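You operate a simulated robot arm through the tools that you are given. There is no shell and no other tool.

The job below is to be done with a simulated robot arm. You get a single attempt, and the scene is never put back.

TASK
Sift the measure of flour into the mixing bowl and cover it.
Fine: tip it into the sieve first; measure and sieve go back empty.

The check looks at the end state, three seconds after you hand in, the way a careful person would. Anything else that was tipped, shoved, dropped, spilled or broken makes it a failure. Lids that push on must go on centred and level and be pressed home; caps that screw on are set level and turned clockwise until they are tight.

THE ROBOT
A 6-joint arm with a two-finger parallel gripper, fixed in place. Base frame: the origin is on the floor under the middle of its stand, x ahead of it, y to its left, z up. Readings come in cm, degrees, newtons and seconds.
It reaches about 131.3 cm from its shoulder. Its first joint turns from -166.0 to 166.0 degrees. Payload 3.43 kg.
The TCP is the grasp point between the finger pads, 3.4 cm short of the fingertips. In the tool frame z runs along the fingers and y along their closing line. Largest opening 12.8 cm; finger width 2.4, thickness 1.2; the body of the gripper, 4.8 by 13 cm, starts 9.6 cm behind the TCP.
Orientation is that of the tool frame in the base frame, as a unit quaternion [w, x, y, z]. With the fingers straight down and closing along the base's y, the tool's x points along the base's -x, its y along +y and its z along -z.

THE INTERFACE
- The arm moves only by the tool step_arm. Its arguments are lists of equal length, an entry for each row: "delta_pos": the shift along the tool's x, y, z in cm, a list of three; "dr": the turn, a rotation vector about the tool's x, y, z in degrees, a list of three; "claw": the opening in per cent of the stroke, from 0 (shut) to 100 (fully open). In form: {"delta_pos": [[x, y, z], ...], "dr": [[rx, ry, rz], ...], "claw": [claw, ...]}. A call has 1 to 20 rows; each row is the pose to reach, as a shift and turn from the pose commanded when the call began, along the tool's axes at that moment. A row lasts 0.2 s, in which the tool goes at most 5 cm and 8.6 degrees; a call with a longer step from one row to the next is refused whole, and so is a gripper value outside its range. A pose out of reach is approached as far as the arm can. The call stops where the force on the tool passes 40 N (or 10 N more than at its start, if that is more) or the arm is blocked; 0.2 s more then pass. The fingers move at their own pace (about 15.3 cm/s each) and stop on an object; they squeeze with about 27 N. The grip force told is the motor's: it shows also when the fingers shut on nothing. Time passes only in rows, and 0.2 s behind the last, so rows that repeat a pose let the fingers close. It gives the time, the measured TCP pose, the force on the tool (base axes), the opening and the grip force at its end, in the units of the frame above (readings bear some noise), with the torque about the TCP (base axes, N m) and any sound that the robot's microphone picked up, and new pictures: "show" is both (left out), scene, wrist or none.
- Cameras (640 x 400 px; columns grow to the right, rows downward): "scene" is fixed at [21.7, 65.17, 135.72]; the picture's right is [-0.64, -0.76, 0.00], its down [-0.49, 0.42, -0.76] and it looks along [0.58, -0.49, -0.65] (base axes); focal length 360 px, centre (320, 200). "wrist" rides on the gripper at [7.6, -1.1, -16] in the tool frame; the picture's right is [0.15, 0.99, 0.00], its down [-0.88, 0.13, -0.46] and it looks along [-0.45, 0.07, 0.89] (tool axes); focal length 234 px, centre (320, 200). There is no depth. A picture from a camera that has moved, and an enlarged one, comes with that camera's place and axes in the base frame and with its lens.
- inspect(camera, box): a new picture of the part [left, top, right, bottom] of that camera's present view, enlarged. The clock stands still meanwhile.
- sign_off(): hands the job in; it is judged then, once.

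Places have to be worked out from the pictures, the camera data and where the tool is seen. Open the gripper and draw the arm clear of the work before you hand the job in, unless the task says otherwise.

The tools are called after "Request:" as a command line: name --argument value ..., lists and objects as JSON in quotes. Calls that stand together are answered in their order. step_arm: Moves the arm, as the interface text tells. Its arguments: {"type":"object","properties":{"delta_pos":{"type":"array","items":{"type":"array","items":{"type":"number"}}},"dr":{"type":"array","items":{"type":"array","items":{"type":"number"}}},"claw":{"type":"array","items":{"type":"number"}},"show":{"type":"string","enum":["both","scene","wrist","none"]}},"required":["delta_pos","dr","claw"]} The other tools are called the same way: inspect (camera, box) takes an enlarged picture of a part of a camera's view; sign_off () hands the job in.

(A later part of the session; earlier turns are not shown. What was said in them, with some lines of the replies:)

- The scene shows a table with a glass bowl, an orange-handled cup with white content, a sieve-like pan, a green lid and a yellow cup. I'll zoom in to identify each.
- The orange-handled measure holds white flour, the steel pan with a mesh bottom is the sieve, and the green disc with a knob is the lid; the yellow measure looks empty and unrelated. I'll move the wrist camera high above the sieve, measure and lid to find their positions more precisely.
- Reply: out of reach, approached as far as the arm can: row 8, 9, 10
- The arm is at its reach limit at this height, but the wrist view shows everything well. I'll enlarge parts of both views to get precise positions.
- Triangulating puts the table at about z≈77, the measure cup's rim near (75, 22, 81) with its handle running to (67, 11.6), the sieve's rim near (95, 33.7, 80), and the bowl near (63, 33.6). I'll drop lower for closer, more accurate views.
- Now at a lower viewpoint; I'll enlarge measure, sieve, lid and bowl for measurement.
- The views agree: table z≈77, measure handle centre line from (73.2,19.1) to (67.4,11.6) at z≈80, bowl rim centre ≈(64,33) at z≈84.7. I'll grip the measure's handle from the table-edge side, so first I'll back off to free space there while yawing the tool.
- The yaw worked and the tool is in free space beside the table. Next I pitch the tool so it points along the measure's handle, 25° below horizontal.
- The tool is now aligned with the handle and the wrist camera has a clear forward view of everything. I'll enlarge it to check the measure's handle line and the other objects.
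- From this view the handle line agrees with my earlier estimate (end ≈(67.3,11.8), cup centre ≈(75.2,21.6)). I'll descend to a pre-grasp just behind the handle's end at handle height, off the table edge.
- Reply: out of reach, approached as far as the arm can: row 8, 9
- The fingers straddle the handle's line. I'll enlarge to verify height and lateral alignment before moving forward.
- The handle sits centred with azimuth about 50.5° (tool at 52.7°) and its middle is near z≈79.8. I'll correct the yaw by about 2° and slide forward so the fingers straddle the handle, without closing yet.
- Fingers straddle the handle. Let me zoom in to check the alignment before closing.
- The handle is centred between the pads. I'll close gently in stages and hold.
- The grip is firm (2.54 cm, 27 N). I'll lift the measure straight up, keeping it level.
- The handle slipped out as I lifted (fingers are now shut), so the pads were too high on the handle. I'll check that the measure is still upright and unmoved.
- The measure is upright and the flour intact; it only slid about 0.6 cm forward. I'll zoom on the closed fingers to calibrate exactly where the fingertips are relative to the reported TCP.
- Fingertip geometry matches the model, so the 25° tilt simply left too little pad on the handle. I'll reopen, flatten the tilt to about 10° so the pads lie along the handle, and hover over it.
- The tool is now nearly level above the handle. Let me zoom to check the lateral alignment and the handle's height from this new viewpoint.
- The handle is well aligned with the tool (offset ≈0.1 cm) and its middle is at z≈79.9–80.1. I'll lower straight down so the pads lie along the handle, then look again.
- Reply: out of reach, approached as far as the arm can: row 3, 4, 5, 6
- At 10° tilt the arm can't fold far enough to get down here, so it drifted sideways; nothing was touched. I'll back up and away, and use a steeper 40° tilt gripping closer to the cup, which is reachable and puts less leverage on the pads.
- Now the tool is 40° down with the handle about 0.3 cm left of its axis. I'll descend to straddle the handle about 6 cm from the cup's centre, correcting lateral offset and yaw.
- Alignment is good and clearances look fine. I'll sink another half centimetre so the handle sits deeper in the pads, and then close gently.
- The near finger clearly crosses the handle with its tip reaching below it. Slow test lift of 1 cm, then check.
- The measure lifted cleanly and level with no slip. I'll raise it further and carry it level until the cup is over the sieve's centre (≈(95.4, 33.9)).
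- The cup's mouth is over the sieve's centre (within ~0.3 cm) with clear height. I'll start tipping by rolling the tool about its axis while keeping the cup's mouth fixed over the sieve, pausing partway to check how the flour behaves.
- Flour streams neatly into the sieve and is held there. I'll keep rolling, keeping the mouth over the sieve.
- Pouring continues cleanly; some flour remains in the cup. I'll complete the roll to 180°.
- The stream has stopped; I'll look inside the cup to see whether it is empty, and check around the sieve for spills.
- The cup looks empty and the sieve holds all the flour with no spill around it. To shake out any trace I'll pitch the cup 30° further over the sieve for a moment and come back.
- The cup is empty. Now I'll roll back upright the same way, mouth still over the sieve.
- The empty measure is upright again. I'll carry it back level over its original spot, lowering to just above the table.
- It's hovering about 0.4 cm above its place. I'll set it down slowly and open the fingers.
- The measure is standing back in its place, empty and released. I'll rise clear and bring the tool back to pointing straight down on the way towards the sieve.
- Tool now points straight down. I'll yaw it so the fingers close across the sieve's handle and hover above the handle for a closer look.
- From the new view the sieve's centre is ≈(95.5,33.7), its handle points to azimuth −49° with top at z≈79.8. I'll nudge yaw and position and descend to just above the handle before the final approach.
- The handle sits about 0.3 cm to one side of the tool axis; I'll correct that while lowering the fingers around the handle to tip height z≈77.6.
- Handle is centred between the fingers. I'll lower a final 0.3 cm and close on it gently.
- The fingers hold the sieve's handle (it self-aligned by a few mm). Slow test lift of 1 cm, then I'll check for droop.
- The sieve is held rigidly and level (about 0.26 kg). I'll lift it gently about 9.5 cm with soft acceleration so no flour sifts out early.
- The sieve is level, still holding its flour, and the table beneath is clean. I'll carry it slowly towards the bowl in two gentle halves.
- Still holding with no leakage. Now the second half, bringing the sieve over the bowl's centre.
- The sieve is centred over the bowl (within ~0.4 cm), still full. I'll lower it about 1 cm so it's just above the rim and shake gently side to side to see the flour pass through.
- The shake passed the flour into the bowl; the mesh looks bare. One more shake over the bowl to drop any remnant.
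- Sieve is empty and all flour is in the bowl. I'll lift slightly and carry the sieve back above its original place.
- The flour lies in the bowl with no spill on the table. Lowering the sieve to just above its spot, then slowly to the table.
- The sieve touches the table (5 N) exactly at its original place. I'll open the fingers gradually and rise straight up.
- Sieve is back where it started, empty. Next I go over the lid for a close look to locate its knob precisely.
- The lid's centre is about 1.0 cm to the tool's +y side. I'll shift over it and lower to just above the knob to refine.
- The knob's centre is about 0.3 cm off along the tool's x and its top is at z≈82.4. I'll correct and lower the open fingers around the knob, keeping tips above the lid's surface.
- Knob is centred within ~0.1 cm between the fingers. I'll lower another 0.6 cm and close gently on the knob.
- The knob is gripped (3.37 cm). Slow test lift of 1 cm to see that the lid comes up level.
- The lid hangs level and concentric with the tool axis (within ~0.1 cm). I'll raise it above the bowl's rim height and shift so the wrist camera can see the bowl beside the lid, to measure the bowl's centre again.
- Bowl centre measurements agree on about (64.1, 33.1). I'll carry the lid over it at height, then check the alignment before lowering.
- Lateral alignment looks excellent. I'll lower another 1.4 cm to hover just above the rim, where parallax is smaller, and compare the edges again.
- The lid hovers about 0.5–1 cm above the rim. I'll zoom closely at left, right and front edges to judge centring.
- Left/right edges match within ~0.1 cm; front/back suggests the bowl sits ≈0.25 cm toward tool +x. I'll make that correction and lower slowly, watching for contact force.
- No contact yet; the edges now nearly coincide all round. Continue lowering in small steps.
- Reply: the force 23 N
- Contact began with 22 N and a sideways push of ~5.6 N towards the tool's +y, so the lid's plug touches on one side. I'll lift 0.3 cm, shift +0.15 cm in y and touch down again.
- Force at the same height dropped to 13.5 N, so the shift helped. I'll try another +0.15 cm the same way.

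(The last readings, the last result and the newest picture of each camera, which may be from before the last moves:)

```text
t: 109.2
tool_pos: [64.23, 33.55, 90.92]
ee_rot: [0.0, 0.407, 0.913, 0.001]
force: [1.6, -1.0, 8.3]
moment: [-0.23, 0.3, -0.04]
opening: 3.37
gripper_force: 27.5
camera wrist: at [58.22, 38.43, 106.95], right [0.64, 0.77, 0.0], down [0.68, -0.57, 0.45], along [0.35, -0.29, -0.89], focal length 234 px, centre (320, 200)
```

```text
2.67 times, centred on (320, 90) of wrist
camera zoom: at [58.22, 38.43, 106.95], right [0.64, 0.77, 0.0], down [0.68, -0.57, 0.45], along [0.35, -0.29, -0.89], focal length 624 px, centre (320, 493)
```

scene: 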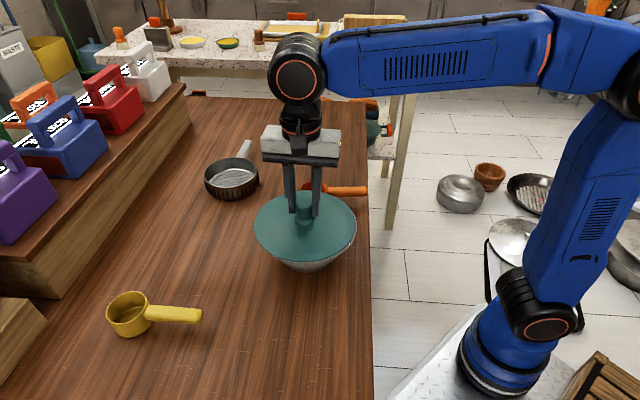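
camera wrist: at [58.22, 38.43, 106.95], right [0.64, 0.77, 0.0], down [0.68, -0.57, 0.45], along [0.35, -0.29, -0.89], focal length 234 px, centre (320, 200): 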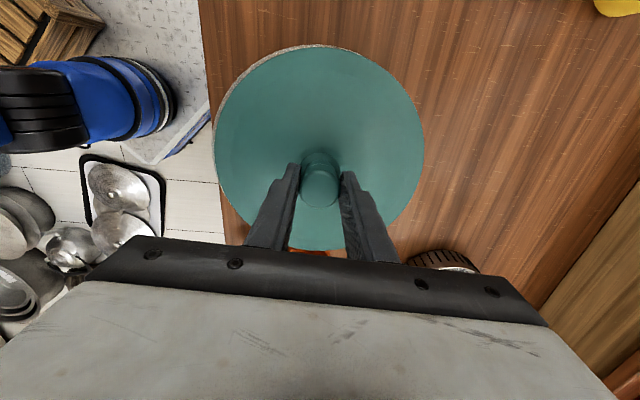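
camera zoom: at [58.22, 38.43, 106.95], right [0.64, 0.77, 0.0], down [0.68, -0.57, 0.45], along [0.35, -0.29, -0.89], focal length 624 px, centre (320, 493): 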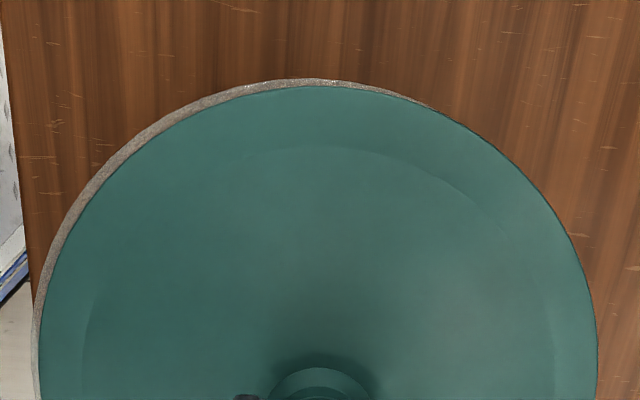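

Now the lid visibly overhangs to the left, so the visually centred spot was right and the resistance is the press fit. I'll lift, return to the centred position (+0.05), and look closely before pressing.

Request:
step_arm --delta_pos '[[0, 0, -0.3], [0, 0, -0.6], [0, -0.12, -0.6], [0, -0.25, -0.6], [0, -0.25, -0.6]]' --dr '[[0, 0, 0], [0, 0, 0], [0, 0, 0], [0, 0, 0], [0, 0, 0]]' --claw '[0, 0, 0, 0, 0]' --show "none"

Request:
inspect --camera "scene" --box '[250, 200, 290, 260]'

Request:
inspect --camera "scene" --box '[325, 200, 365, 260]'

Request:
inspect --camera "scene" --box '[280, 235, 340, 265]'

Request:
inspect --camera "wrist" --box '[200, 30, 440, 150]'

```text
t: 110.4
tool_pos: [63.91, 33.29, 91.56]
ee_rot: [-0.001, 0.408, 0.913, 0.001]
force: [-0.9, -0.3, 0.0]
moment: [-0.01, 0.02, 0.0]
opening: 3.34
gripper_force: 27.1
```

```text
6.67 times, centred on (270, 230) of scene
camera zoom: at [21.7, 65.17, 135.72], right [-0.64, -0.76, 0.0], down [-0.49, 0.42, -0.76], along [0.58, -0.49, -0.65], focal length 2397 px, centre (653, 0)
```

zoom: 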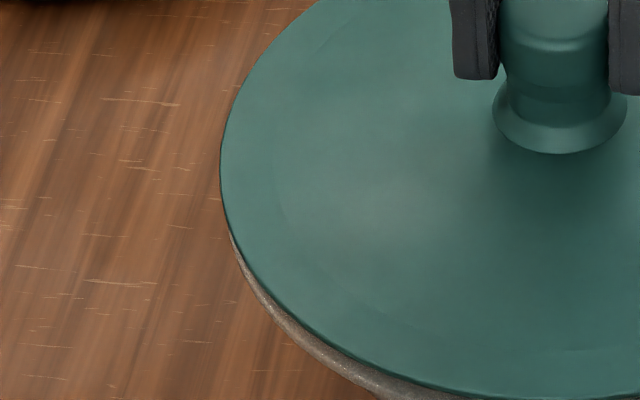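

```text
6.67 times, centred on (345, 230) of scene
camera zoom: at [21.7, 65.17, 135.72], right [-0.64, -0.76, 0.0], down [-0.49, 0.42, -0.76], along [0.58, -0.49, -0.65], focal length 2397 px, centre (153, 0)
```

zoom: 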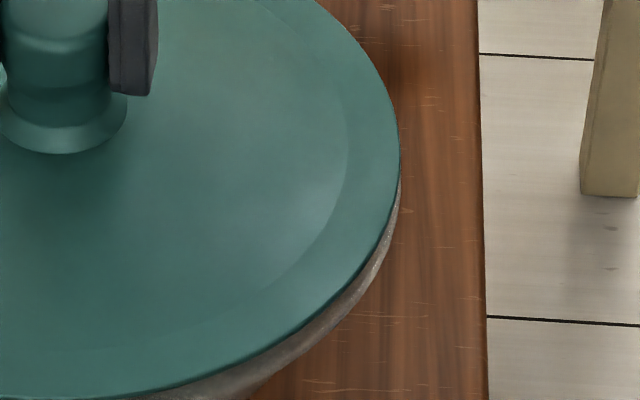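

```text
10.67 times, centred on (310, 250) of scene
camera zoom: at [21.7, 65.17, 135.72], right [-0.64, -0.76, 0.0], down [-0.49, 0.42, -0.76], along [0.58, -0.49, -0.65], focal length 3836 px, centre (427, -333)
```

zoom: 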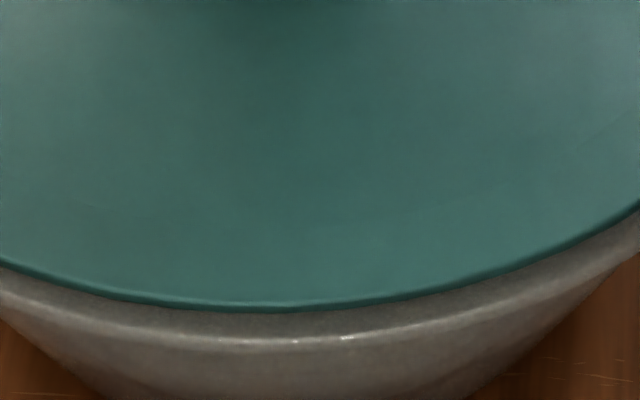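

```text
2.67 times, centred on (320, 90) of wrist
camera zoom: at [57.97, 38.27, 107.48], right [0.64, 0.77, 0.0], down [0.68, -0.57, 0.45], along [0.35, -0.29, -0.89], focal length 624 px, centre (320, 493)
```

zoom: 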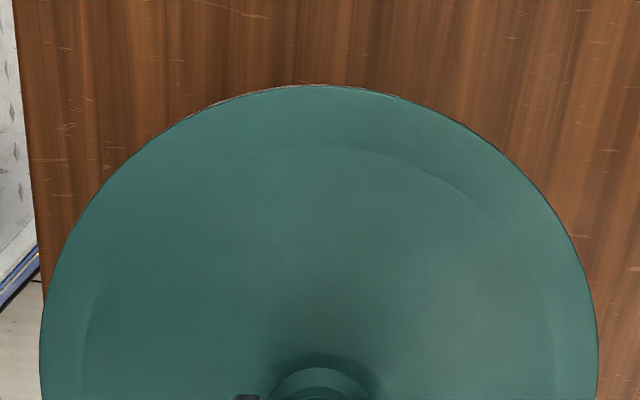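

Edges now match within about 0.1 cm on all sides. I'll shift −0.08 cm in y, lower and press in small steps, reading the force.

Request:
step_arm --delta_pos '[[0.05, -0.08, 0], [0.05, -0.08, 0.2], [0.05, -0.08, 0.4], [0.05, -0.08, 0.5], [0.05, -0.08, 0.6], [0.05, -0.08, 0.6]]' --dr '[[0, 0, 0], [0, 0, 0], [0, 0, 0], [0, 0, 0], [0, 0, 0], [0, 0, 0]]' --claw '[0, 0, 0, 0, 0, 0]' --show "none"

```text
t: 111.8
tool_pos: [63.87, 33.25, 90.97]
ee_rot: [-0.001, 0.408, 0.913, 0.002]
force: [-0.7, 2.8, 11.4]
moment: [-0.22, 0.23, -0.05]
opening: 3.36
gripper_force: 26.4
```

At this height the force is only 11 N and nearly vertical. I'll press further in 0.1 cm steps.

Request:
step_arm --delta_pos '[[0, 0, 0.1], [0, 0, 0.1]]' --dr '[[0, 0, 0], [0, 0, 0]]' --claw '[0, 0]' --show "none"

Request:
step_arm --delta_pos '[[0, 0, 0.1], [0, 0, 0.1]]' --dr '[[0, 0, 0], [0, 0, 0]]' --claw '[0, 0]' --show "both"

Request:
inspect --camera "scene" --box '[245, 200, 365, 270]'

Request:
inspect --camera "scene" --box '[280, 235, 340, 265]'

```text
t: 112.4
tool_pos: [63.94, 33.25, 91.0]
ee_rot: [0.001, 0.407, 0.913, 0.002]
force: [0.6, 5.8, 21.9]
moment: [-0.09, 0.23, -0.06]
opening: 3.36
gripper_force: 26.7
```

```text
t: 113.0
tool_pos: [63.88, 33.3, 90.73]
ee_rot: [-0.001, 0.408, 0.913, 0.001]
force: [-1.1, 5.1, 22.1]
moment: [-0.13, 0.28, -0.04]
opening: 3.38
gripper_force: 27.1
camera wrist: at [57.89, 38.23, 106.74], right [0.64, 0.77, 0.0], down [0.68, -0.57, 0.46], along [0.35, -0.29, -0.89], focal length 234 px, centre (320, 200)
```

scene: 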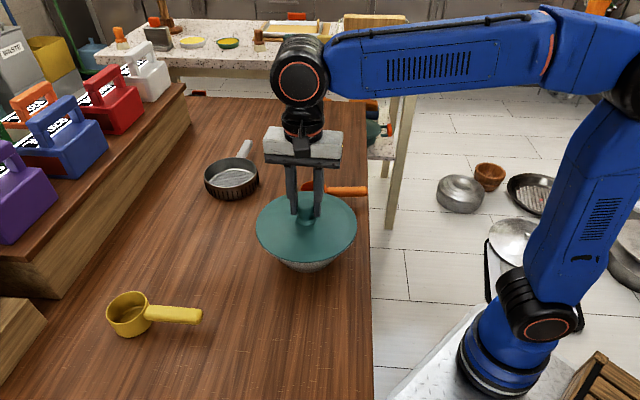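
wrist: 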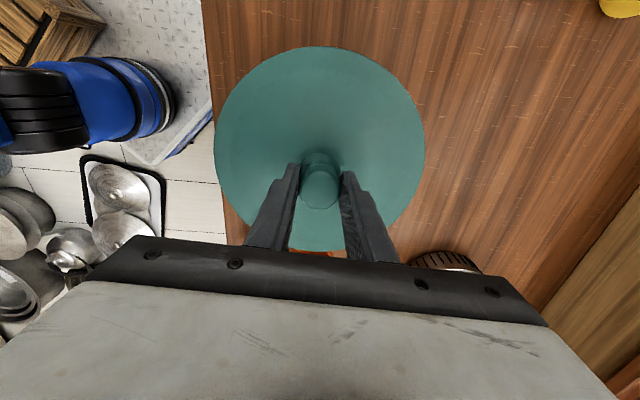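

```text
5.33 times, centred on (305, 235) of scene
camera zoom: at [21.7, 65.17, 135.72], right [-0.64, -0.76, 0.0], down [-0.49, 0.42, -0.76], along [0.58, -0.49, -0.65], focal length 1918 px, centre (400, 13)
```

zoom: 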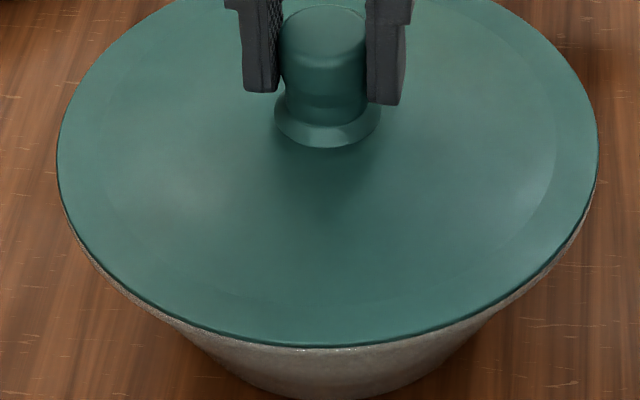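

```text
10.67 times, centred on (310, 250) of scene
camera zoom: at [21.7, 65.17, 135.72], right [-0.64, -0.76, 0.0], down [-0.49, 0.42, -0.76], along [0.58, -0.49, -0.65], focal length 3836 px, centre (427, -333)
```

zoom: 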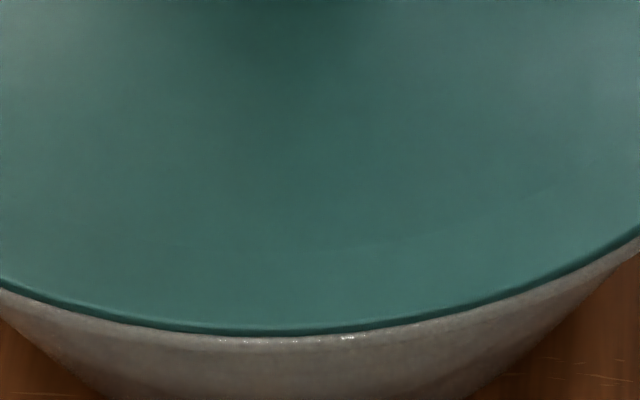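

The lid is sinking in: front edge almost flush with the rim now. I'll keep pressing in 0.1 cm steps until it stops.

Request:
step_arm --delta_pos '[[0, 0, 0.1], [0, 0, 0.1]]' --dr '[[0, 0, 0], [0, 0, 0]]' --claw '[0, 0]' --show "none"

Request:
step_arm --delta_pos '[[0, 0, 0.1], [0, 0, 0.1]]' --dr '[[0, 0, 0], [0, 0, 0]]' --claw '[0, 0]' --show "none"

Request:
inspect --camera "scene" --box '[280, 235, 340, 265]'

```text
t: 113.6
tool_pos: [63.86, 33.28, 90.71]
ee_rot: [-0.001, 0.408, 0.913, 0.001]
force: [-0.7, 3.2, 22.1]
moment: [-0.25, 0.21, -0.07]
opening: 3.38
gripper_force: 27.0
```

```text
t: 114.2
tool_pos: [63.95, 33.27, 90.47]
ee_rot: [0.0, 0.408, 0.913, 0.001]
force: [0.3, 3.8, 21.6]
moment: [-0.17, 0.32, -0.07]
opening: 3.37
gripper_force: 26.5
```

```text
10.67 times, centred on (310, 250) of scene
camera zoom: at [21.7, 65.17, 135.72], right [-0.64, -0.76, 0.0], down [-0.49, 0.42, -0.76], along [0.58, -0.49, -0.65], focal length 3836 px, centre (427, -333)
```

zoom: 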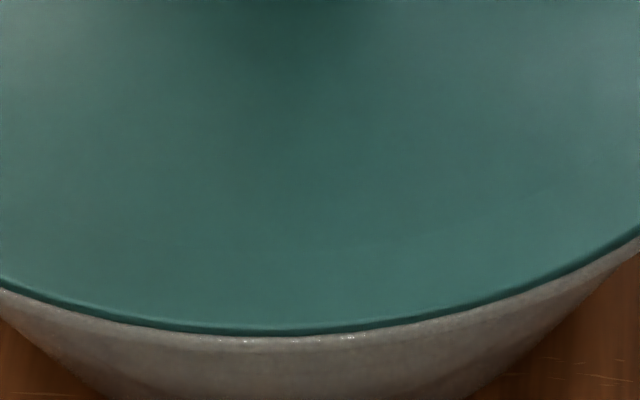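

The fingers are now slipping on the knob at ~22 N rather than pushing the lid further; the lid rests on the rim, level. I'll release the knob, rise, close the fingers, and press on the knob's top instead.

Request:
step_arm --delta_pos '[[0, 0, -0.3], [0, 0, -0.3], [0, 0, -0.3], [0, 0, -0.3], [0, 0, -2.0], [0, 0, -4.5], [0, 0, -7.0], [0, 0, -9.0], [0, 0, -9.0], [0, 0, -9.0]]' --dr '[[0, 0, 0], [0, 0, 0], [0, 0, 0], [0, 0, 0], [0, 0, 0], [0, 0, 0], [0, 0, 0], [0, 0, 0], [0, 0, 0], [0, 0, 0]]' --claw '[20, 29, 36, 50, 50, 50, 50, 50, 20, 0]' --show "both"

Request:
inspect --camera "scene" --box '[245, 170, 365, 280]'

Request:
inspect --camera "wrist" --box '[220, 40, 420, 260]'

```text
t: 116.4
tool_pos: [63.79, 33.25, 99.49]
ee_rot: [0.0, 0.407, 0.913, 0.0]
force: [1.1, -0.3, 0.1]
moment: [-0.02, -0.01, 0.02]
opening: 0.0
gripper_force: 27.6
camera wrist: at [57.85, 38.31, 115.5], right [0.64, 0.77, 0.0], down [0.68, -0.57, 0.45], along [0.35, -0.29, -0.89], focal length 234 px, centre (320, 200)
```

scene: 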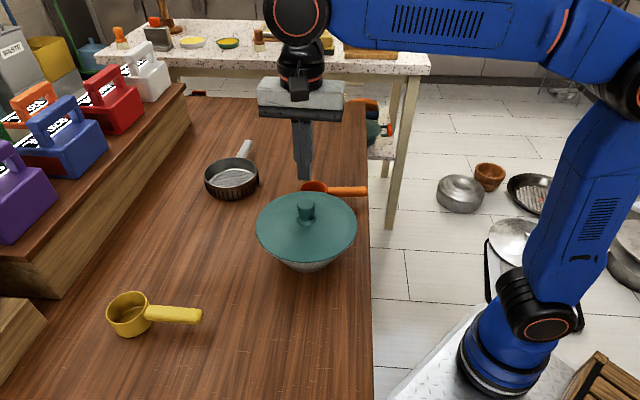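
wrist: 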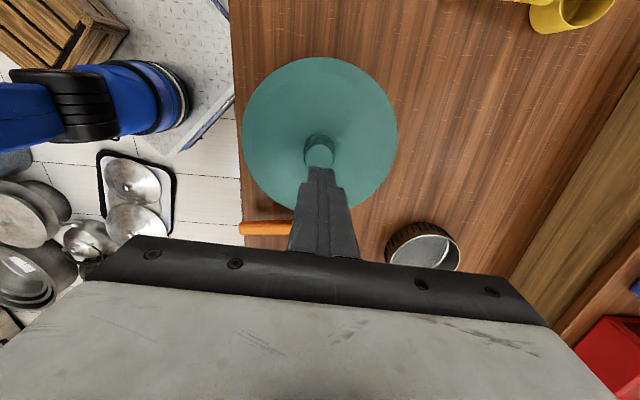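

```text
3.64 times, centred on (305, 225) of scene
camera zoom: at [21.7, 65.17, 135.72], right [-0.64, -0.76, 0.0], down [-0.49, 0.42, -0.76], along [0.58, -0.49, -0.65], focal length 1308 px, centre (374, 109)
```

zoom: 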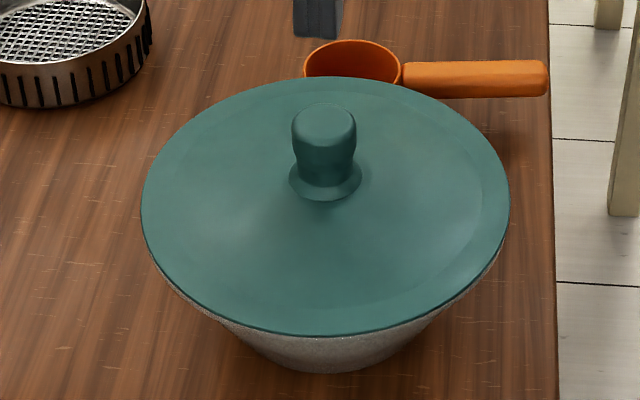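

```text
1.82 times, centred on (320, 150) of wrist
camera zoom: at [57.85, 38.31, 115.5], right [0.64, 0.77, 0.0], down [0.68, -0.57, 0.45], along [0.35, -0.29, -0.89], focal length 426 px, centre (320, 291)
```

zoom: 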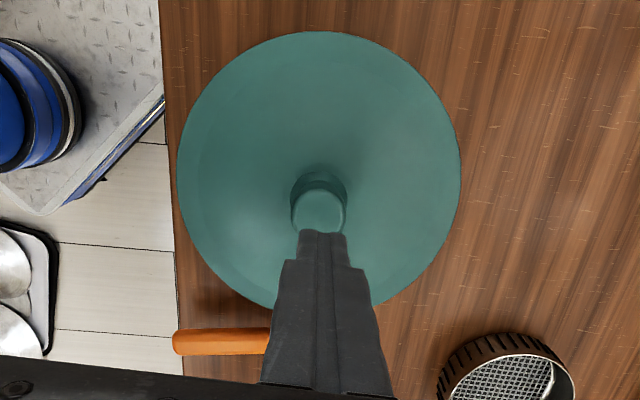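

The lid stays in place, level and concentric. Zooming on the rim to record the seam before pressing.

Request:
inspect --camera "scene" --box '[280, 235, 340, 265]'

Request:
inspect --camera "scene" --box '[250, 205, 300, 260]'

Request:
inspect --camera "scene" --box '[315, 205, 365, 260]'

```text
10.67 times, centred on (310, 250) of scene
camera zoom: at [21.7, 65.17, 135.72], right [-0.64, -0.76, 0.0], down [-0.49, 0.42, -0.76], along [0.58, -0.49, -0.65], focal length 3836 px, centre (427, -333)
```

zoom: 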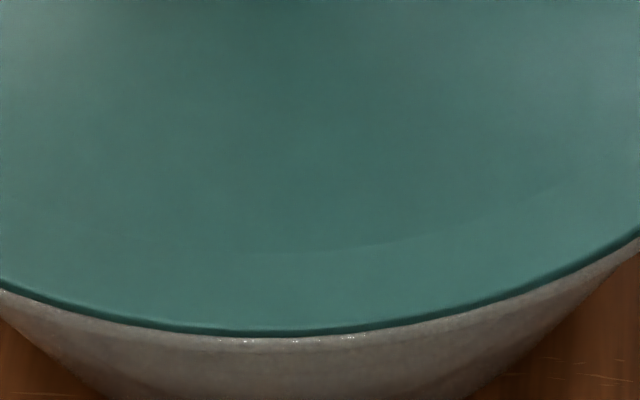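

```text
7.27 times, centred on (275, 232) of scene
camera zoom: at [21.7, 65.17, 135.72], right [-0.64, -0.76, 0.0], down [-0.49, 0.42, -0.76], along [0.58, -0.49, -0.65], focal length 2615 px, centre (647, -36)
```

zoom: 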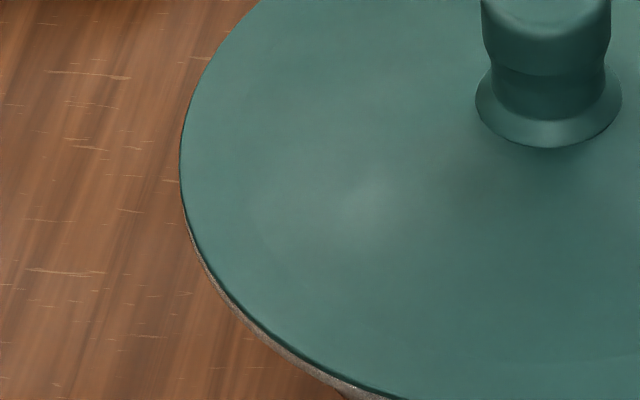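

```text
7.27 times, centred on (340, 232) of scene
camera zoom: at [21.7, 65.17, 135.72], right [-0.64, -0.76, 0.0], down [-0.49, 0.42, -0.76], along [0.58, -0.49, -0.65], focal length 2615 px, centre (174, -36)
```

zoom: 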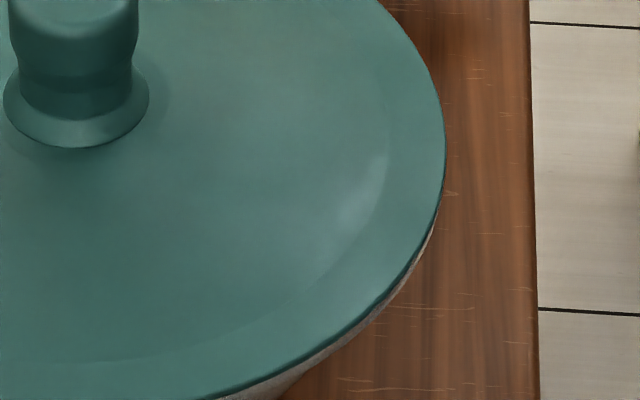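

Seam looks flush all round. Now I'll lower the closed fingertips onto the knob's top and press down firmly, straight along the axis.

Request:
step_arm --delta_pos '[[0, 0, 1.5], [0, 0, 3.0], [0, 0, 4.5], [0, 0, 5.2], [0, 0, 5.6], [0, 0, 5.9], [0, 0, 6.2], [0, 0, 6.2]]' --dr '[[0, 0, 0], [0, 0, 0], [0, 0, 0], [0, 0, 0], [0, 0, 0], [0, 0, 0], [0, 0, 0], [0, 0, 0]]' --claw '[0, 0, 0, 0, 0, 0, 0, 0]' --show "both"

Request:
inspect --camera "scene" --box '[265, 160, 345, 230]'

```text
t: 118.2
tool_pos: [63.92, 33.29, 93.33]
ee_rot: [0.0, 0.408, 0.913, 0.002]
force: [4.0, 3.1, 15.4]
moment: [0.03, -0.15, 0.05]
opening: 0.03
gripper_force: 27.2
camera wrist: at [57.93, 38.23, 109.34], right [0.64, 0.77, 0.0], down [0.68, -0.57, 0.46], along [0.35, -0.29, -0.89], focal length 234 px, centre (320, 200)
```

scene: 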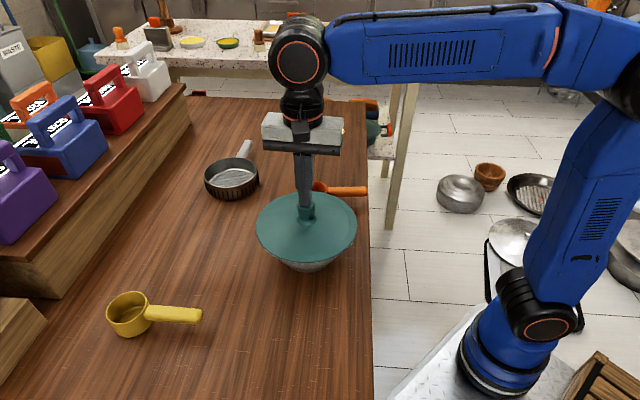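
wrist: 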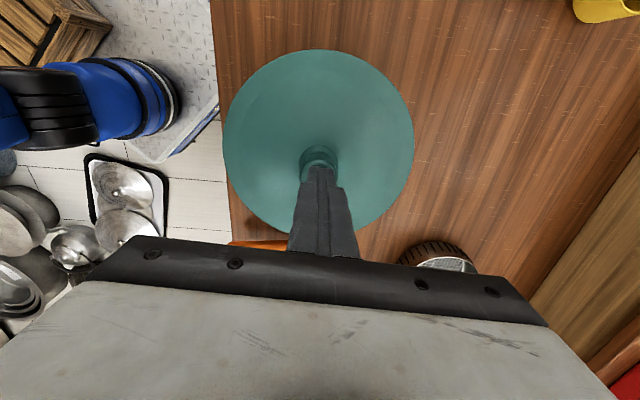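

```text
5.71 times, centred on (305, 195) of scene
camera zoom: at [21.7, 65.17, 135.72], right [-0.64, -0.76, 0.0], down [-0.49, 0.42, -0.76], along [0.58, -0.49, -0.65], focal length 2055 px, centre (406, 229)
```

zoom: 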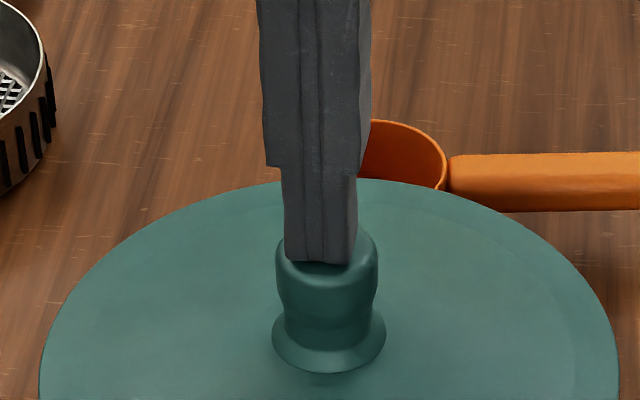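

Contact on the knob with 15 N. Pressing further in small steps towards ~38 N.

Request:
step_arm --delta_pos '[[0, 0, 0.1], [0, 0, 0.1]]' --dr '[[0, 0, 0], [0, 0, 0]]' --claw '[0, 0]' --show "none"

Request:
step_arm --delta_pos '[[0, 0, 0.1], [0, 0, 0.1]]' --dr '[[0, 0, 0], [0, 0, 0]]' --claw '[0, 0]' --show "none"

Request:
inspect --camera "scene" --box '[280, 235, 340, 265]'

```text
t: 118.9
tool_pos: [64.1, 33.3, 93.36]
ee_rot: [0.001, 0.408, 0.913, 0.003]
force: [0.6, 0.6, 8.8]
moment: [-0.03, -0.02, -0.01]
opening: 0.02
gripper_force: 26.8
stopped in row 2: the force on the tool passed its limit at 41 N (the readings are from after the stop); the commanded pose is now the measured one
```

```text
t: 119.5
tool_pos: [63.97, 33.18, 93.42]
ee_rot: [0.0, 0.408, 0.913, 0.004]
force: [2.4, 3.2, 33.6]
moment: [0.11, -0.11, -0.03]
opening: 0.0
gripper_force: 27.3
```

```text
10.67 times, centred on (310, 250) of scene
camera zoom: at [21.7, 65.17, 135.72], right [-0.64, -0.76, 0.0], down [-0.49, 0.42, -0.76], along [0.58, -0.49, -0.65], focal length 3836 px, centre (427, -333)
```

zoom: 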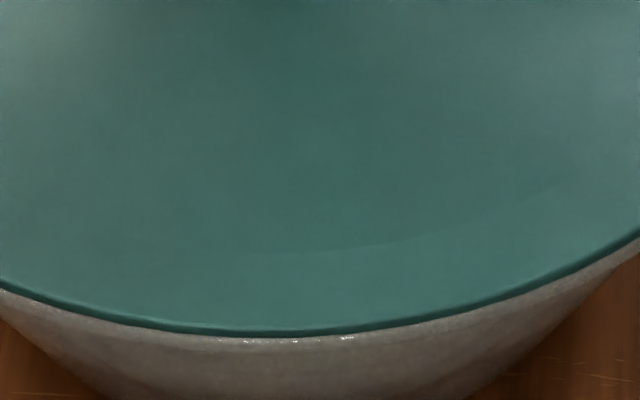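

At 41 N the lid gives no further and the seam is unchanged, so it has bottomed out. I'll back away and tilt the camera for a low-angle look at the seam to confirm it is home and level.

Request:
step_arm --delta_pos '[[0, 0, -1.5], [0, 0, -4.5], [2, 0, -8], [6, 0, -10], [10.5, 0, -11], [15, 0, -11], [19, -0.1, -10], [22, -0.2, -8.5], [24, -0.2, -7], [24.07, -0.2, -5], [24.07, -0.2, -3.5], [24.07, -0.2, -3.5]]' --dr '[[0, 0, 0], [0, 0, 0], [0, 0, 0], [0, 0, 0], [0, 0, 0], [0, 0, 0], [0, -8, 0], [0, -16, 0], [0, -24, 0], [0, -32, 0], [0, -40, 0], [0, -40, 0]]' --claw '[0, 0, 0, 0, 0, 0, 0, 0, 0, 0, 0, 0]' --show "both"

```text
t: 122.1
tool_pos: [47.66, 51.15, 96.68]
ee_rot: [0.313, 0.384, 0.858, -0.138]
force: [-0.6, 0.1, -1.0]
moment: [0.03, -0.02, 0.01]
opening: 0.01
gripper_force: 26.7
camera wrist: at [35.99, 62.43, 104.04], right [0.66, 0.74, -0.09], down [0.35, -0.2, 0.92], along [0.66, -0.64, -0.39], focal length 234 px, centre (320, 200)
```

scene: 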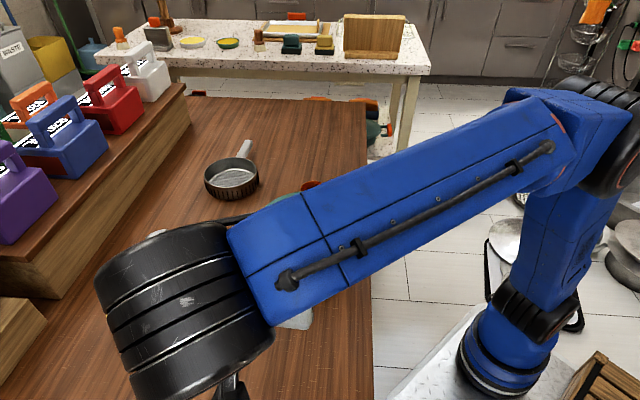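
wrist: 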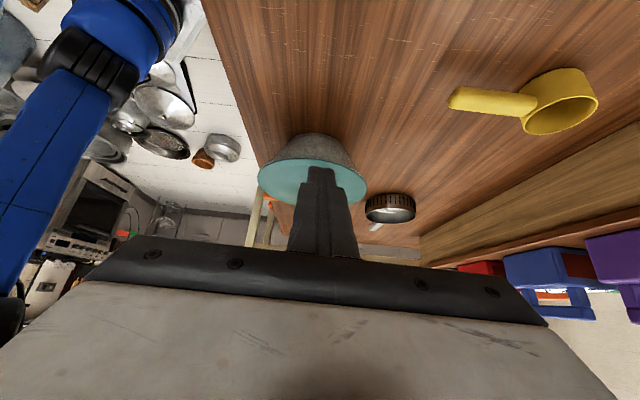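

The view is upside-down with closed fingers blocking the middle. I'll open the fingers wide and zoom on the bowl's seam.

Request:
step_arm --delta_pos '[[0, 0, 0], [0, 0, 0], [0, 0, 0]]' --dr '[[0, 0, 0], [0, 0, 0], [0, 0, 0]]' --claw '[50, 100, 100]' --show "wrist"

Request:
inspect --camera "wrist" --box '[250, 120, 380, 210]'

Request:
inspect --camera "wrist" --box '[255, 130, 315, 180]'

Request:
inspect --camera "wrist" --box '[310, 130, 370, 180]'

```text
t: 122.9
tool_pos: [47.82, 51.04, 96.74]
ee_rot: [0.312, 0.383, 0.858, -0.137]
force: [-0.6, -0.3, -0.6]
moment: [0.0, 0.02, -0.02]
opening: 12.79
gripper_force: 0.1
camera wrist: at [36.02, 62.41, 104.07], right [0.66, 0.74, -0.09], down [0.35, -0.2, 0.92], along [0.66, -0.64, -0.39], focal length 234 px, centre (320, 200)
```

wrist: 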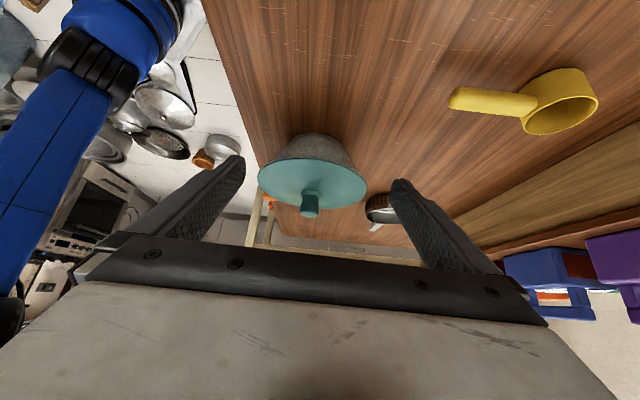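

```text
4.44 times, centred on (315, 165) of wrist
camera zoom: at [36.02, 62.41, 104.07], right [0.66, 0.74, -0.09], down [0.35, -0.2, 0.92], along [0.66, -0.64, -0.39], focal length 1041 px, centre (342, 356)
```

zoom: 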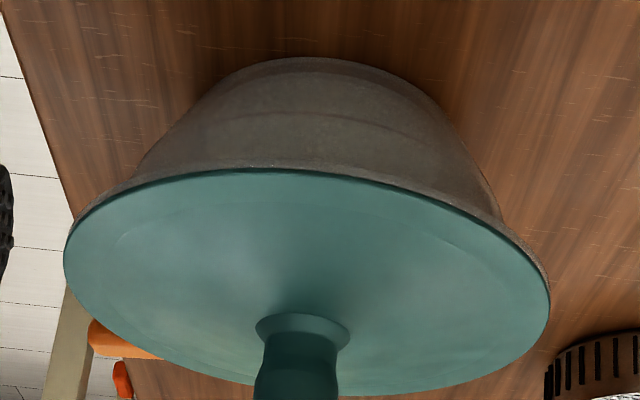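

```text
8.00 times, centred on (285, 155) of wrist
camera zoom: at [36.02, 62.41, 104.07], right [0.66, 0.74, -0.09], down [0.35, -0.2, 0.92], along [0.66, -0.64, -0.39], focal length 1873 px, centre (600, 560)
```

zoom: 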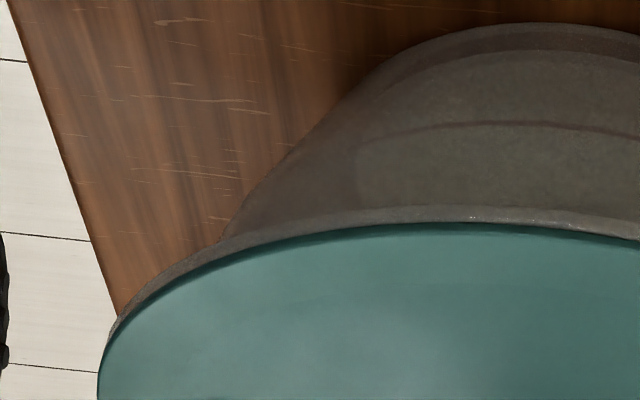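

```text
8.00 times, centred on (340, 155) of wrist
camera zoom: at [36.02, 62.41, 104.07], right [0.66, 0.74, -0.09], down [0.35, -0.2, 0.92], along [0.66, -0.64, -0.39], focal length 1873 px, centre (160, 560)
```

zoom: 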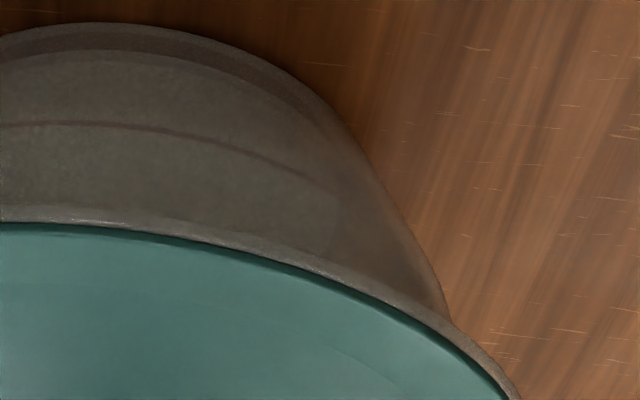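

From this low angle the lid's edge sits flush on the bowl's lip along the whole visible arc. I'll also check the opposite side: first straighten up and rise.

Request:
step_arm --delta_pos '[[-1.6, 0, -1.9], [-3.2, 0, -3.8], [-4.8, 0, -5.7], [-6.43, 0, -7.66], [-6.43, 0, -7.66], [-6.43, 0, -7.66]]' --dr '[[0, 8, 0], [0, 16, 0], [0, 24, 0], [0, 32, 0], [0, 40, 0], [0, 40, 0]]' --claw '[100, 100, 100, 100, 100, 100]' --show "scene"

Request:
inspect --camera "scene" --box '[245, 170, 365, 280]'

```text
t: 124.3
tool_pos: [47.91, 51.06, 106.81]
ee_rot: [-0.001, 0.407, 0.913, 0.003]
force: [0.6, -1.0, 0.1]
moment: [-0.01, 0.02, 0.0]
opening: 12.82
gripper_force: 0.1
```

scene: 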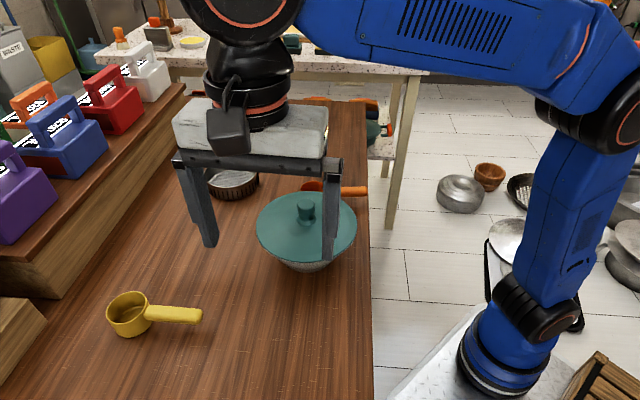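

```text
3.64 times, centred on (305, 225) of scene
camera zoom: at [21.7, 65.17, 135.72], right [-0.64, -0.76, 0.0], down [-0.49, 0.42, -0.76], along [0.58, -0.49, -0.65], focal length 1308 px, centre (374, 109)
```

zoom: 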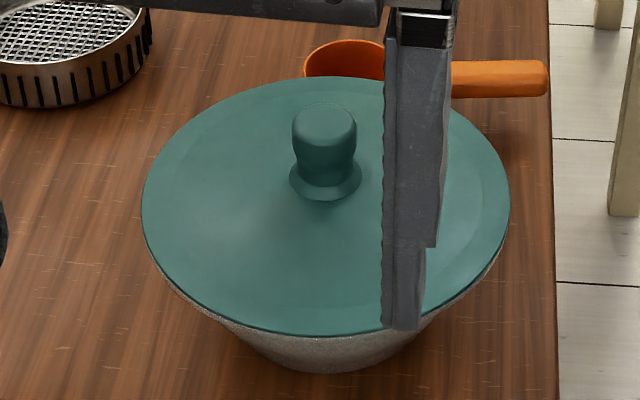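

Now I'll swing round at safe height (fingertips at z≈103) to the opposite side of the bowl while yawing the tool about 170°.

Request:
step_arm --delta_pos '[[-1.5, 0, 0], [-4, 0, 0], [-6.8, 0, 0], [-9.6, 0, 0], [-12.4, 0, 0], [-15.2, 0, 0], [-18, 0, 0], [-20.8, 0, 0], [-23.6, 0, 0], [-26.4, 0, 0], [-29.2, 0, 0], [-32, 0, 0], [-34.8, 0, 0], [-37.6, 0, 0], [-40.4, 0, 0], [-43.2, 0, 0], [-46, 0.1, 0], [-48.8, 0.2, 0], [-51, 0.3, 0], [-52, 0.4, 0]]' --dr '[[0, 0, -8.5], [0, 0, -17], [0, 0, -25.5], [0, 0, -34], [0, 0, -42.5], [0, 0, -51], [0, 0, -59.5], [0, 0, -68], [0, 0, -76.5], [0, 0, -85], [0, 0, -93.5], [0, 0, -102], [0, 0, -110.5], [0, 0, -119], [0, 0, -127.5], [0, 0, -136], [0, 0, -144.5], [0, 0, -153], [0, 0, -161.5], [0, 0, -170]]' --claw '[100, 100, 100, 100, 100, 100, 100, 100, 100, 100, 100, 100, 100, 100, 100, 100, 100, 100, 100, 100]' --show "both"

```text
t: 128.5
tool_pos: [82.73, 12.66, 106.74]
ee_rot: [-0.002, 0.875, -0.485, 0.0]
force: [0.4, -0.3, 0.2]
moment: [0.01, 0.0, 0.0]
opening: 12.76
gripper_force: 0.1
camera wrist: at [87.54, 6.8, 122.71], right [-0.76, -0.65, 0.0], down [-0.58, 0.68, 0.46], along [-0.29, 0.35, -0.89], focal length 234 px, centre (320, 200)
```

scene: 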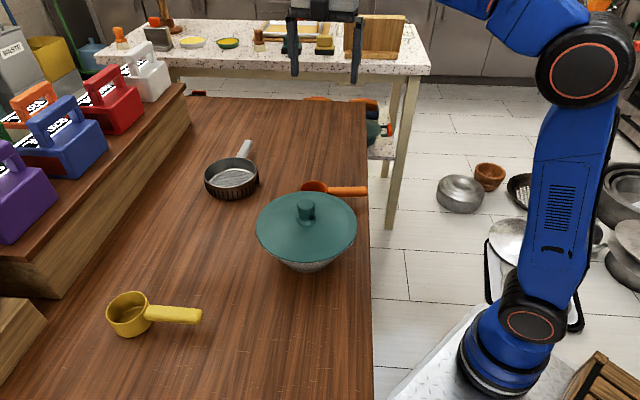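
wrist: 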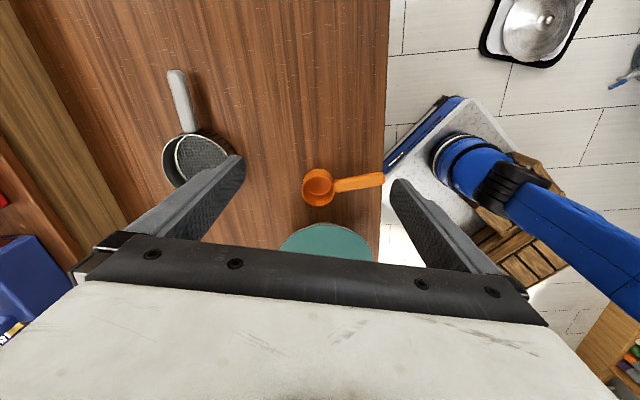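

The arm is clear and the scene view shows everything in order. Tilting the camera down toward the bowl from this side.

Request:
step_arm --delta_pos '[[-1, 1.2, 1.5], [-2, 2.4, 3.2], [-3, 3.7, 5.2], [-4, 5, 7.2], [-5, 6.2, 9.0], [-5.29, 6.38, 9.7], [-5.29, 6.38, 9.7]]' --dr '[[0, -7, 0], [0, -14, 0], [0, -21, 0], [0, -28, 0], [0, -35, 0], [0, -40, 0], [0, -40, 0]]' --claw '[100, 100, 100, 100, 100, 100, 100]' --show "both"

Request:
inspect --camera "wrist" --box '[240, 100, 400, 240]'

```text
t: 130.1
tool_pos: [74.52, 13.86, 96.9]
ee_rot: [-0.168, 0.822, -0.455, -0.3]
force: [0.3, -0.2, -0.9]
moment: [-0.03, 0.0, 0.01]
opening: 12.82
gripper_force: 0.2
camera wrist: at [83.82, 0.77, 104.22], right [-0.78, -0.62, -0.1], down [-0.31, 0.25, 0.92], along [-0.54, 0.75, -0.39], focal length 234 px, centre (320, 200)
```

scene: 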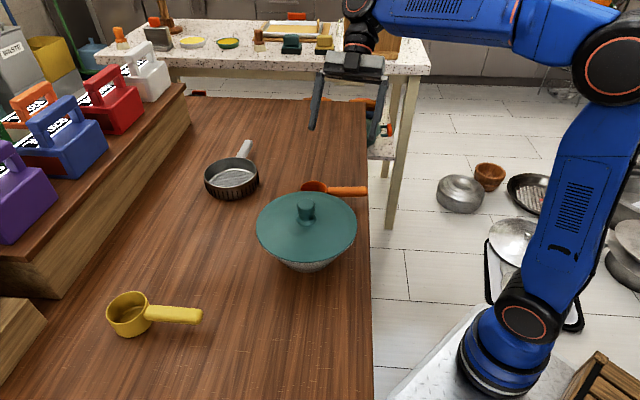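
wrist: 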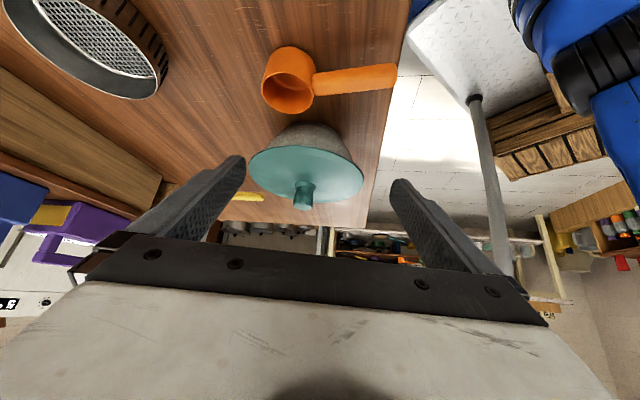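

```text
2.86 times, centred on (320, 170) of wrist
camera zoom: at [83.82, 0.77, 104.22], right [-0.78, -0.62, -0.1], down [-0.31, 0.25, 0.92], along [-0.54, 0.75, -0.39], focal length 669 px, centre (320, 286)
```

zoom: 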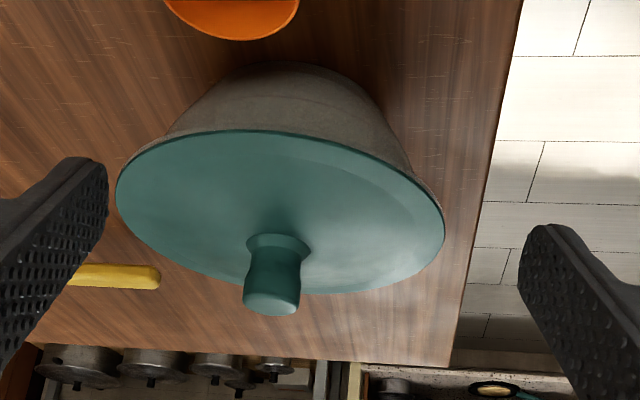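

Good view of the other side. Zooming in on the seam here.

Request:
inspect --camera "wrist" --box '[245, 115, 310, 175]'

Request:
inspect --camera "wrist" --box '[305, 115, 370, 195]'

Request:
inspect --camera "wrist" --box '[280, 135, 330, 165]'

Request:
inspect --camera "wrist" --box '[255, 40, 405, 130]'

Request:
inspect --camera "scene" --box '[180, 120, 400, 290]'

```text
6.67 times, centred on (278, 145) of wrist
camera zoom: at [83.82, 0.77, 104.22], right [-0.78, -0.62, -0.1], down [-0.31, 0.25, 0.92], along [-0.54, 0.75, -0.39], focal length 1561 px, centre (603, 567)
```

zoom: 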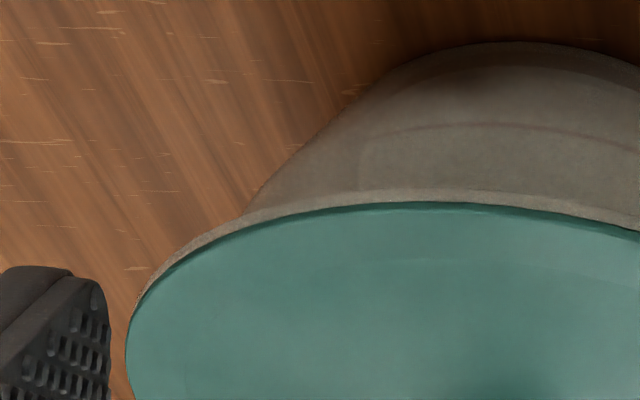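

```text
5.00 times, centred on (338, 155) of wrist
camera zoom: at [83.82, 0.77, 104.22], right [-0.78, -0.62, -0.1], down [-0.31, 0.25, 0.92], along [-0.54, 0.75, -0.39], focal length 1171 px, centre (232, 425)
```

zoom: 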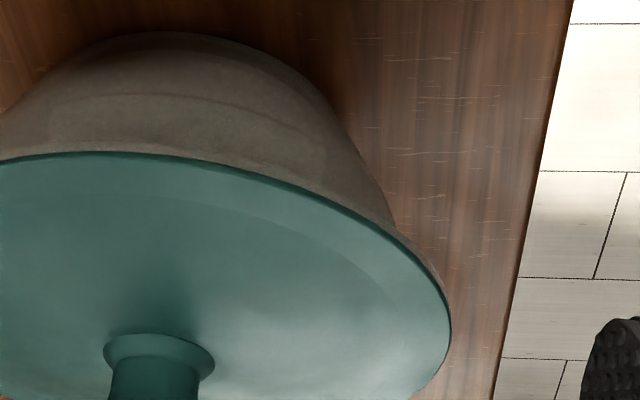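

```text
12.80 times, centred on (305, 150) of wrist
camera zoom: at [83.82, 0.77, 104.22], right [-0.78, -0.62, -0.1], down [-0.31, 0.25, 0.92], along [-0.54, 0.75, -0.39], focal length 2997 px, centre (512, 840)
```

zoom: 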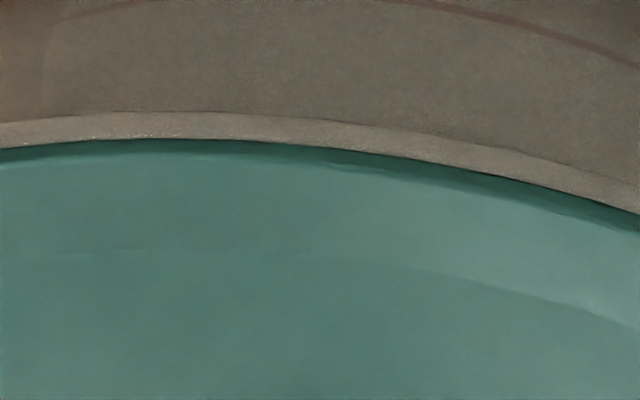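

```text
4.27 times, centred on (330, 85) of wrist
camera zoom: at [83.82, 0.77, 104.22], right [-0.78, -0.62, -0.1], down [-0.31, 0.25, 0.92], along [-0.54, 0.75, -0.39], focal length 999 px, centre (277, 691)
```

zoom: 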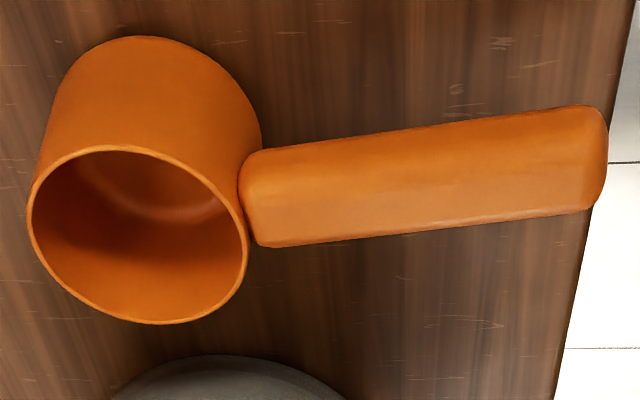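

```text
2.35 times, centred on (290, 205) of scene
camera zoom: at [21.7, 65.17, 135.72], right [-0.64, -0.76, 0.0], down [-0.49, 0.42, -0.76], along [0.58, -0.49, -0.65], focal length 846 px, centre (391, 188)
```

zoom: 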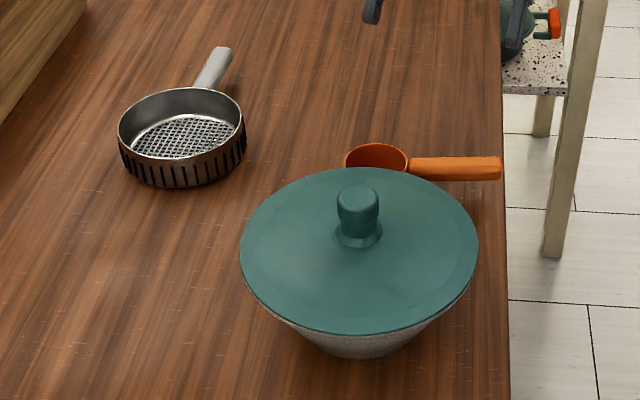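

Both sides show the lid flush and level on the bowl, the measure and sieve are empty and back in place, and the table is clean. I'll straighten the tool and draw the arm clear of the work with the gripper open.

Request:
step_arm --delta_pos '[[-0.3, 1.5, -2.5], [-0.6, 4.0, -5.0], [-1.0, 7.0, -7.5], [-1.4, 10.5, -9.5], [-1.8, 14.0, -11.5], [-2.1, 17.0, -13.0], [-2.2, 18.67, -13.84], [-2.2, 18.67, -13.84]]' --dr '[[0, 6, 0], [0, 13, 0], [0, 20, 0], [0, 27, 0], [0, 34, 0], [0, 40, 0], [0, 40, 0], [0, 40, 0]]' --claw '[100, 100, 100, 100, 100, 100, 100, 100]' --show "both"

Request:
inspect --camera "scene" --box '[80, 120, 400, 350]'

```text
t: 131.9
tool_pos: [62.41, -2.31, 108.78]
ee_rot: [-0.003, 0.874, -0.486, 0.0]
force: [-0.9, -0.3, 0.1]
moment: [-0.01, -0.03, 0.01]
opening: 12.8
gripper_force: 0.1
camera wrist: at [67.19, -8.21, 124.77], right [-0.76, -0.65, 0.0], down [-0.58, 0.68, 0.46], along [-0.29, 0.35, -0.89], focal length 234 px, centre (320, 200)
```

scene: 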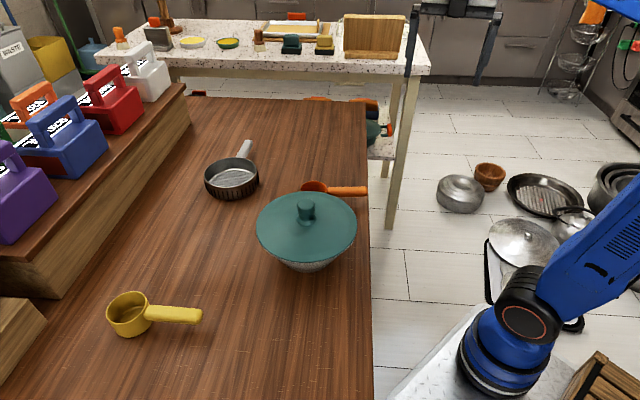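
wrist: 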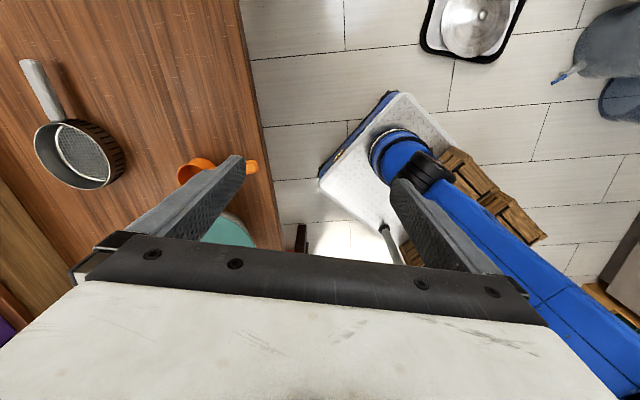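

```text
1.74 times, centred on (240, 235) of scene
camera zoom: at [21.7, 65.17, 135.72], right [-0.64, -0.76, 0.0], down [-0.49, 0.42, -0.76], along [0.58, -0.49, -0.65], focal length 625 px, centre (459, 139)
```

zoom: 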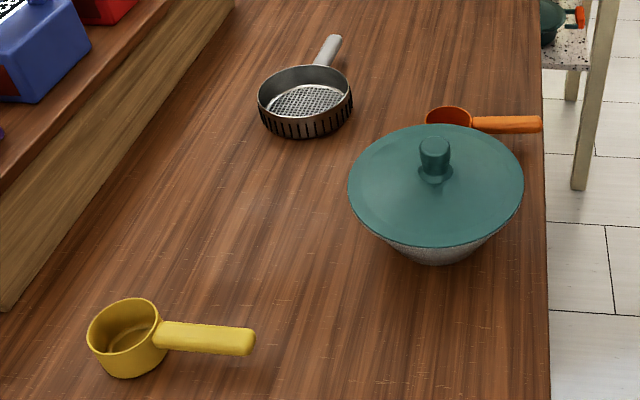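

Everything is in its final state: flour sifted into the bowl, lid seated flush and level after a firm press, and measure and sieve empty in their places. The table is clean, the gripper is open and the arm is clear. Handing in.

Request:
sign_off

```text
The job is handed in.
```

The flour is sifted into the mixing bowl, the lid is on, and I handed the job in. I have not seen the check's result.

- **Flour:** I tipped the measure into the sieve where it stood. I then carried the sieve level over the bowl and shook it until the mesh looked bare. I saw no flour on the table.
- **Measure and sieve:** Both look empty and stand upright back in their original places, as near as I could judge from the pictures.
- **Lid:** It sits centred to within about 0.15 cm. From low-angle views on two opposite sides it looked level and flush with the rim. I pressed on the knob up to 41 N and it moved no further. I took that as pressed home, but nothing confirmed it directly.
- **Slip along the way:** My first grip on the measure slid off as I lifted. That pushed the measure about 0.6 cm along the table without spilling, and I set it back on its spot when I returned it.

The gripper is open and the arm is clear of the work.
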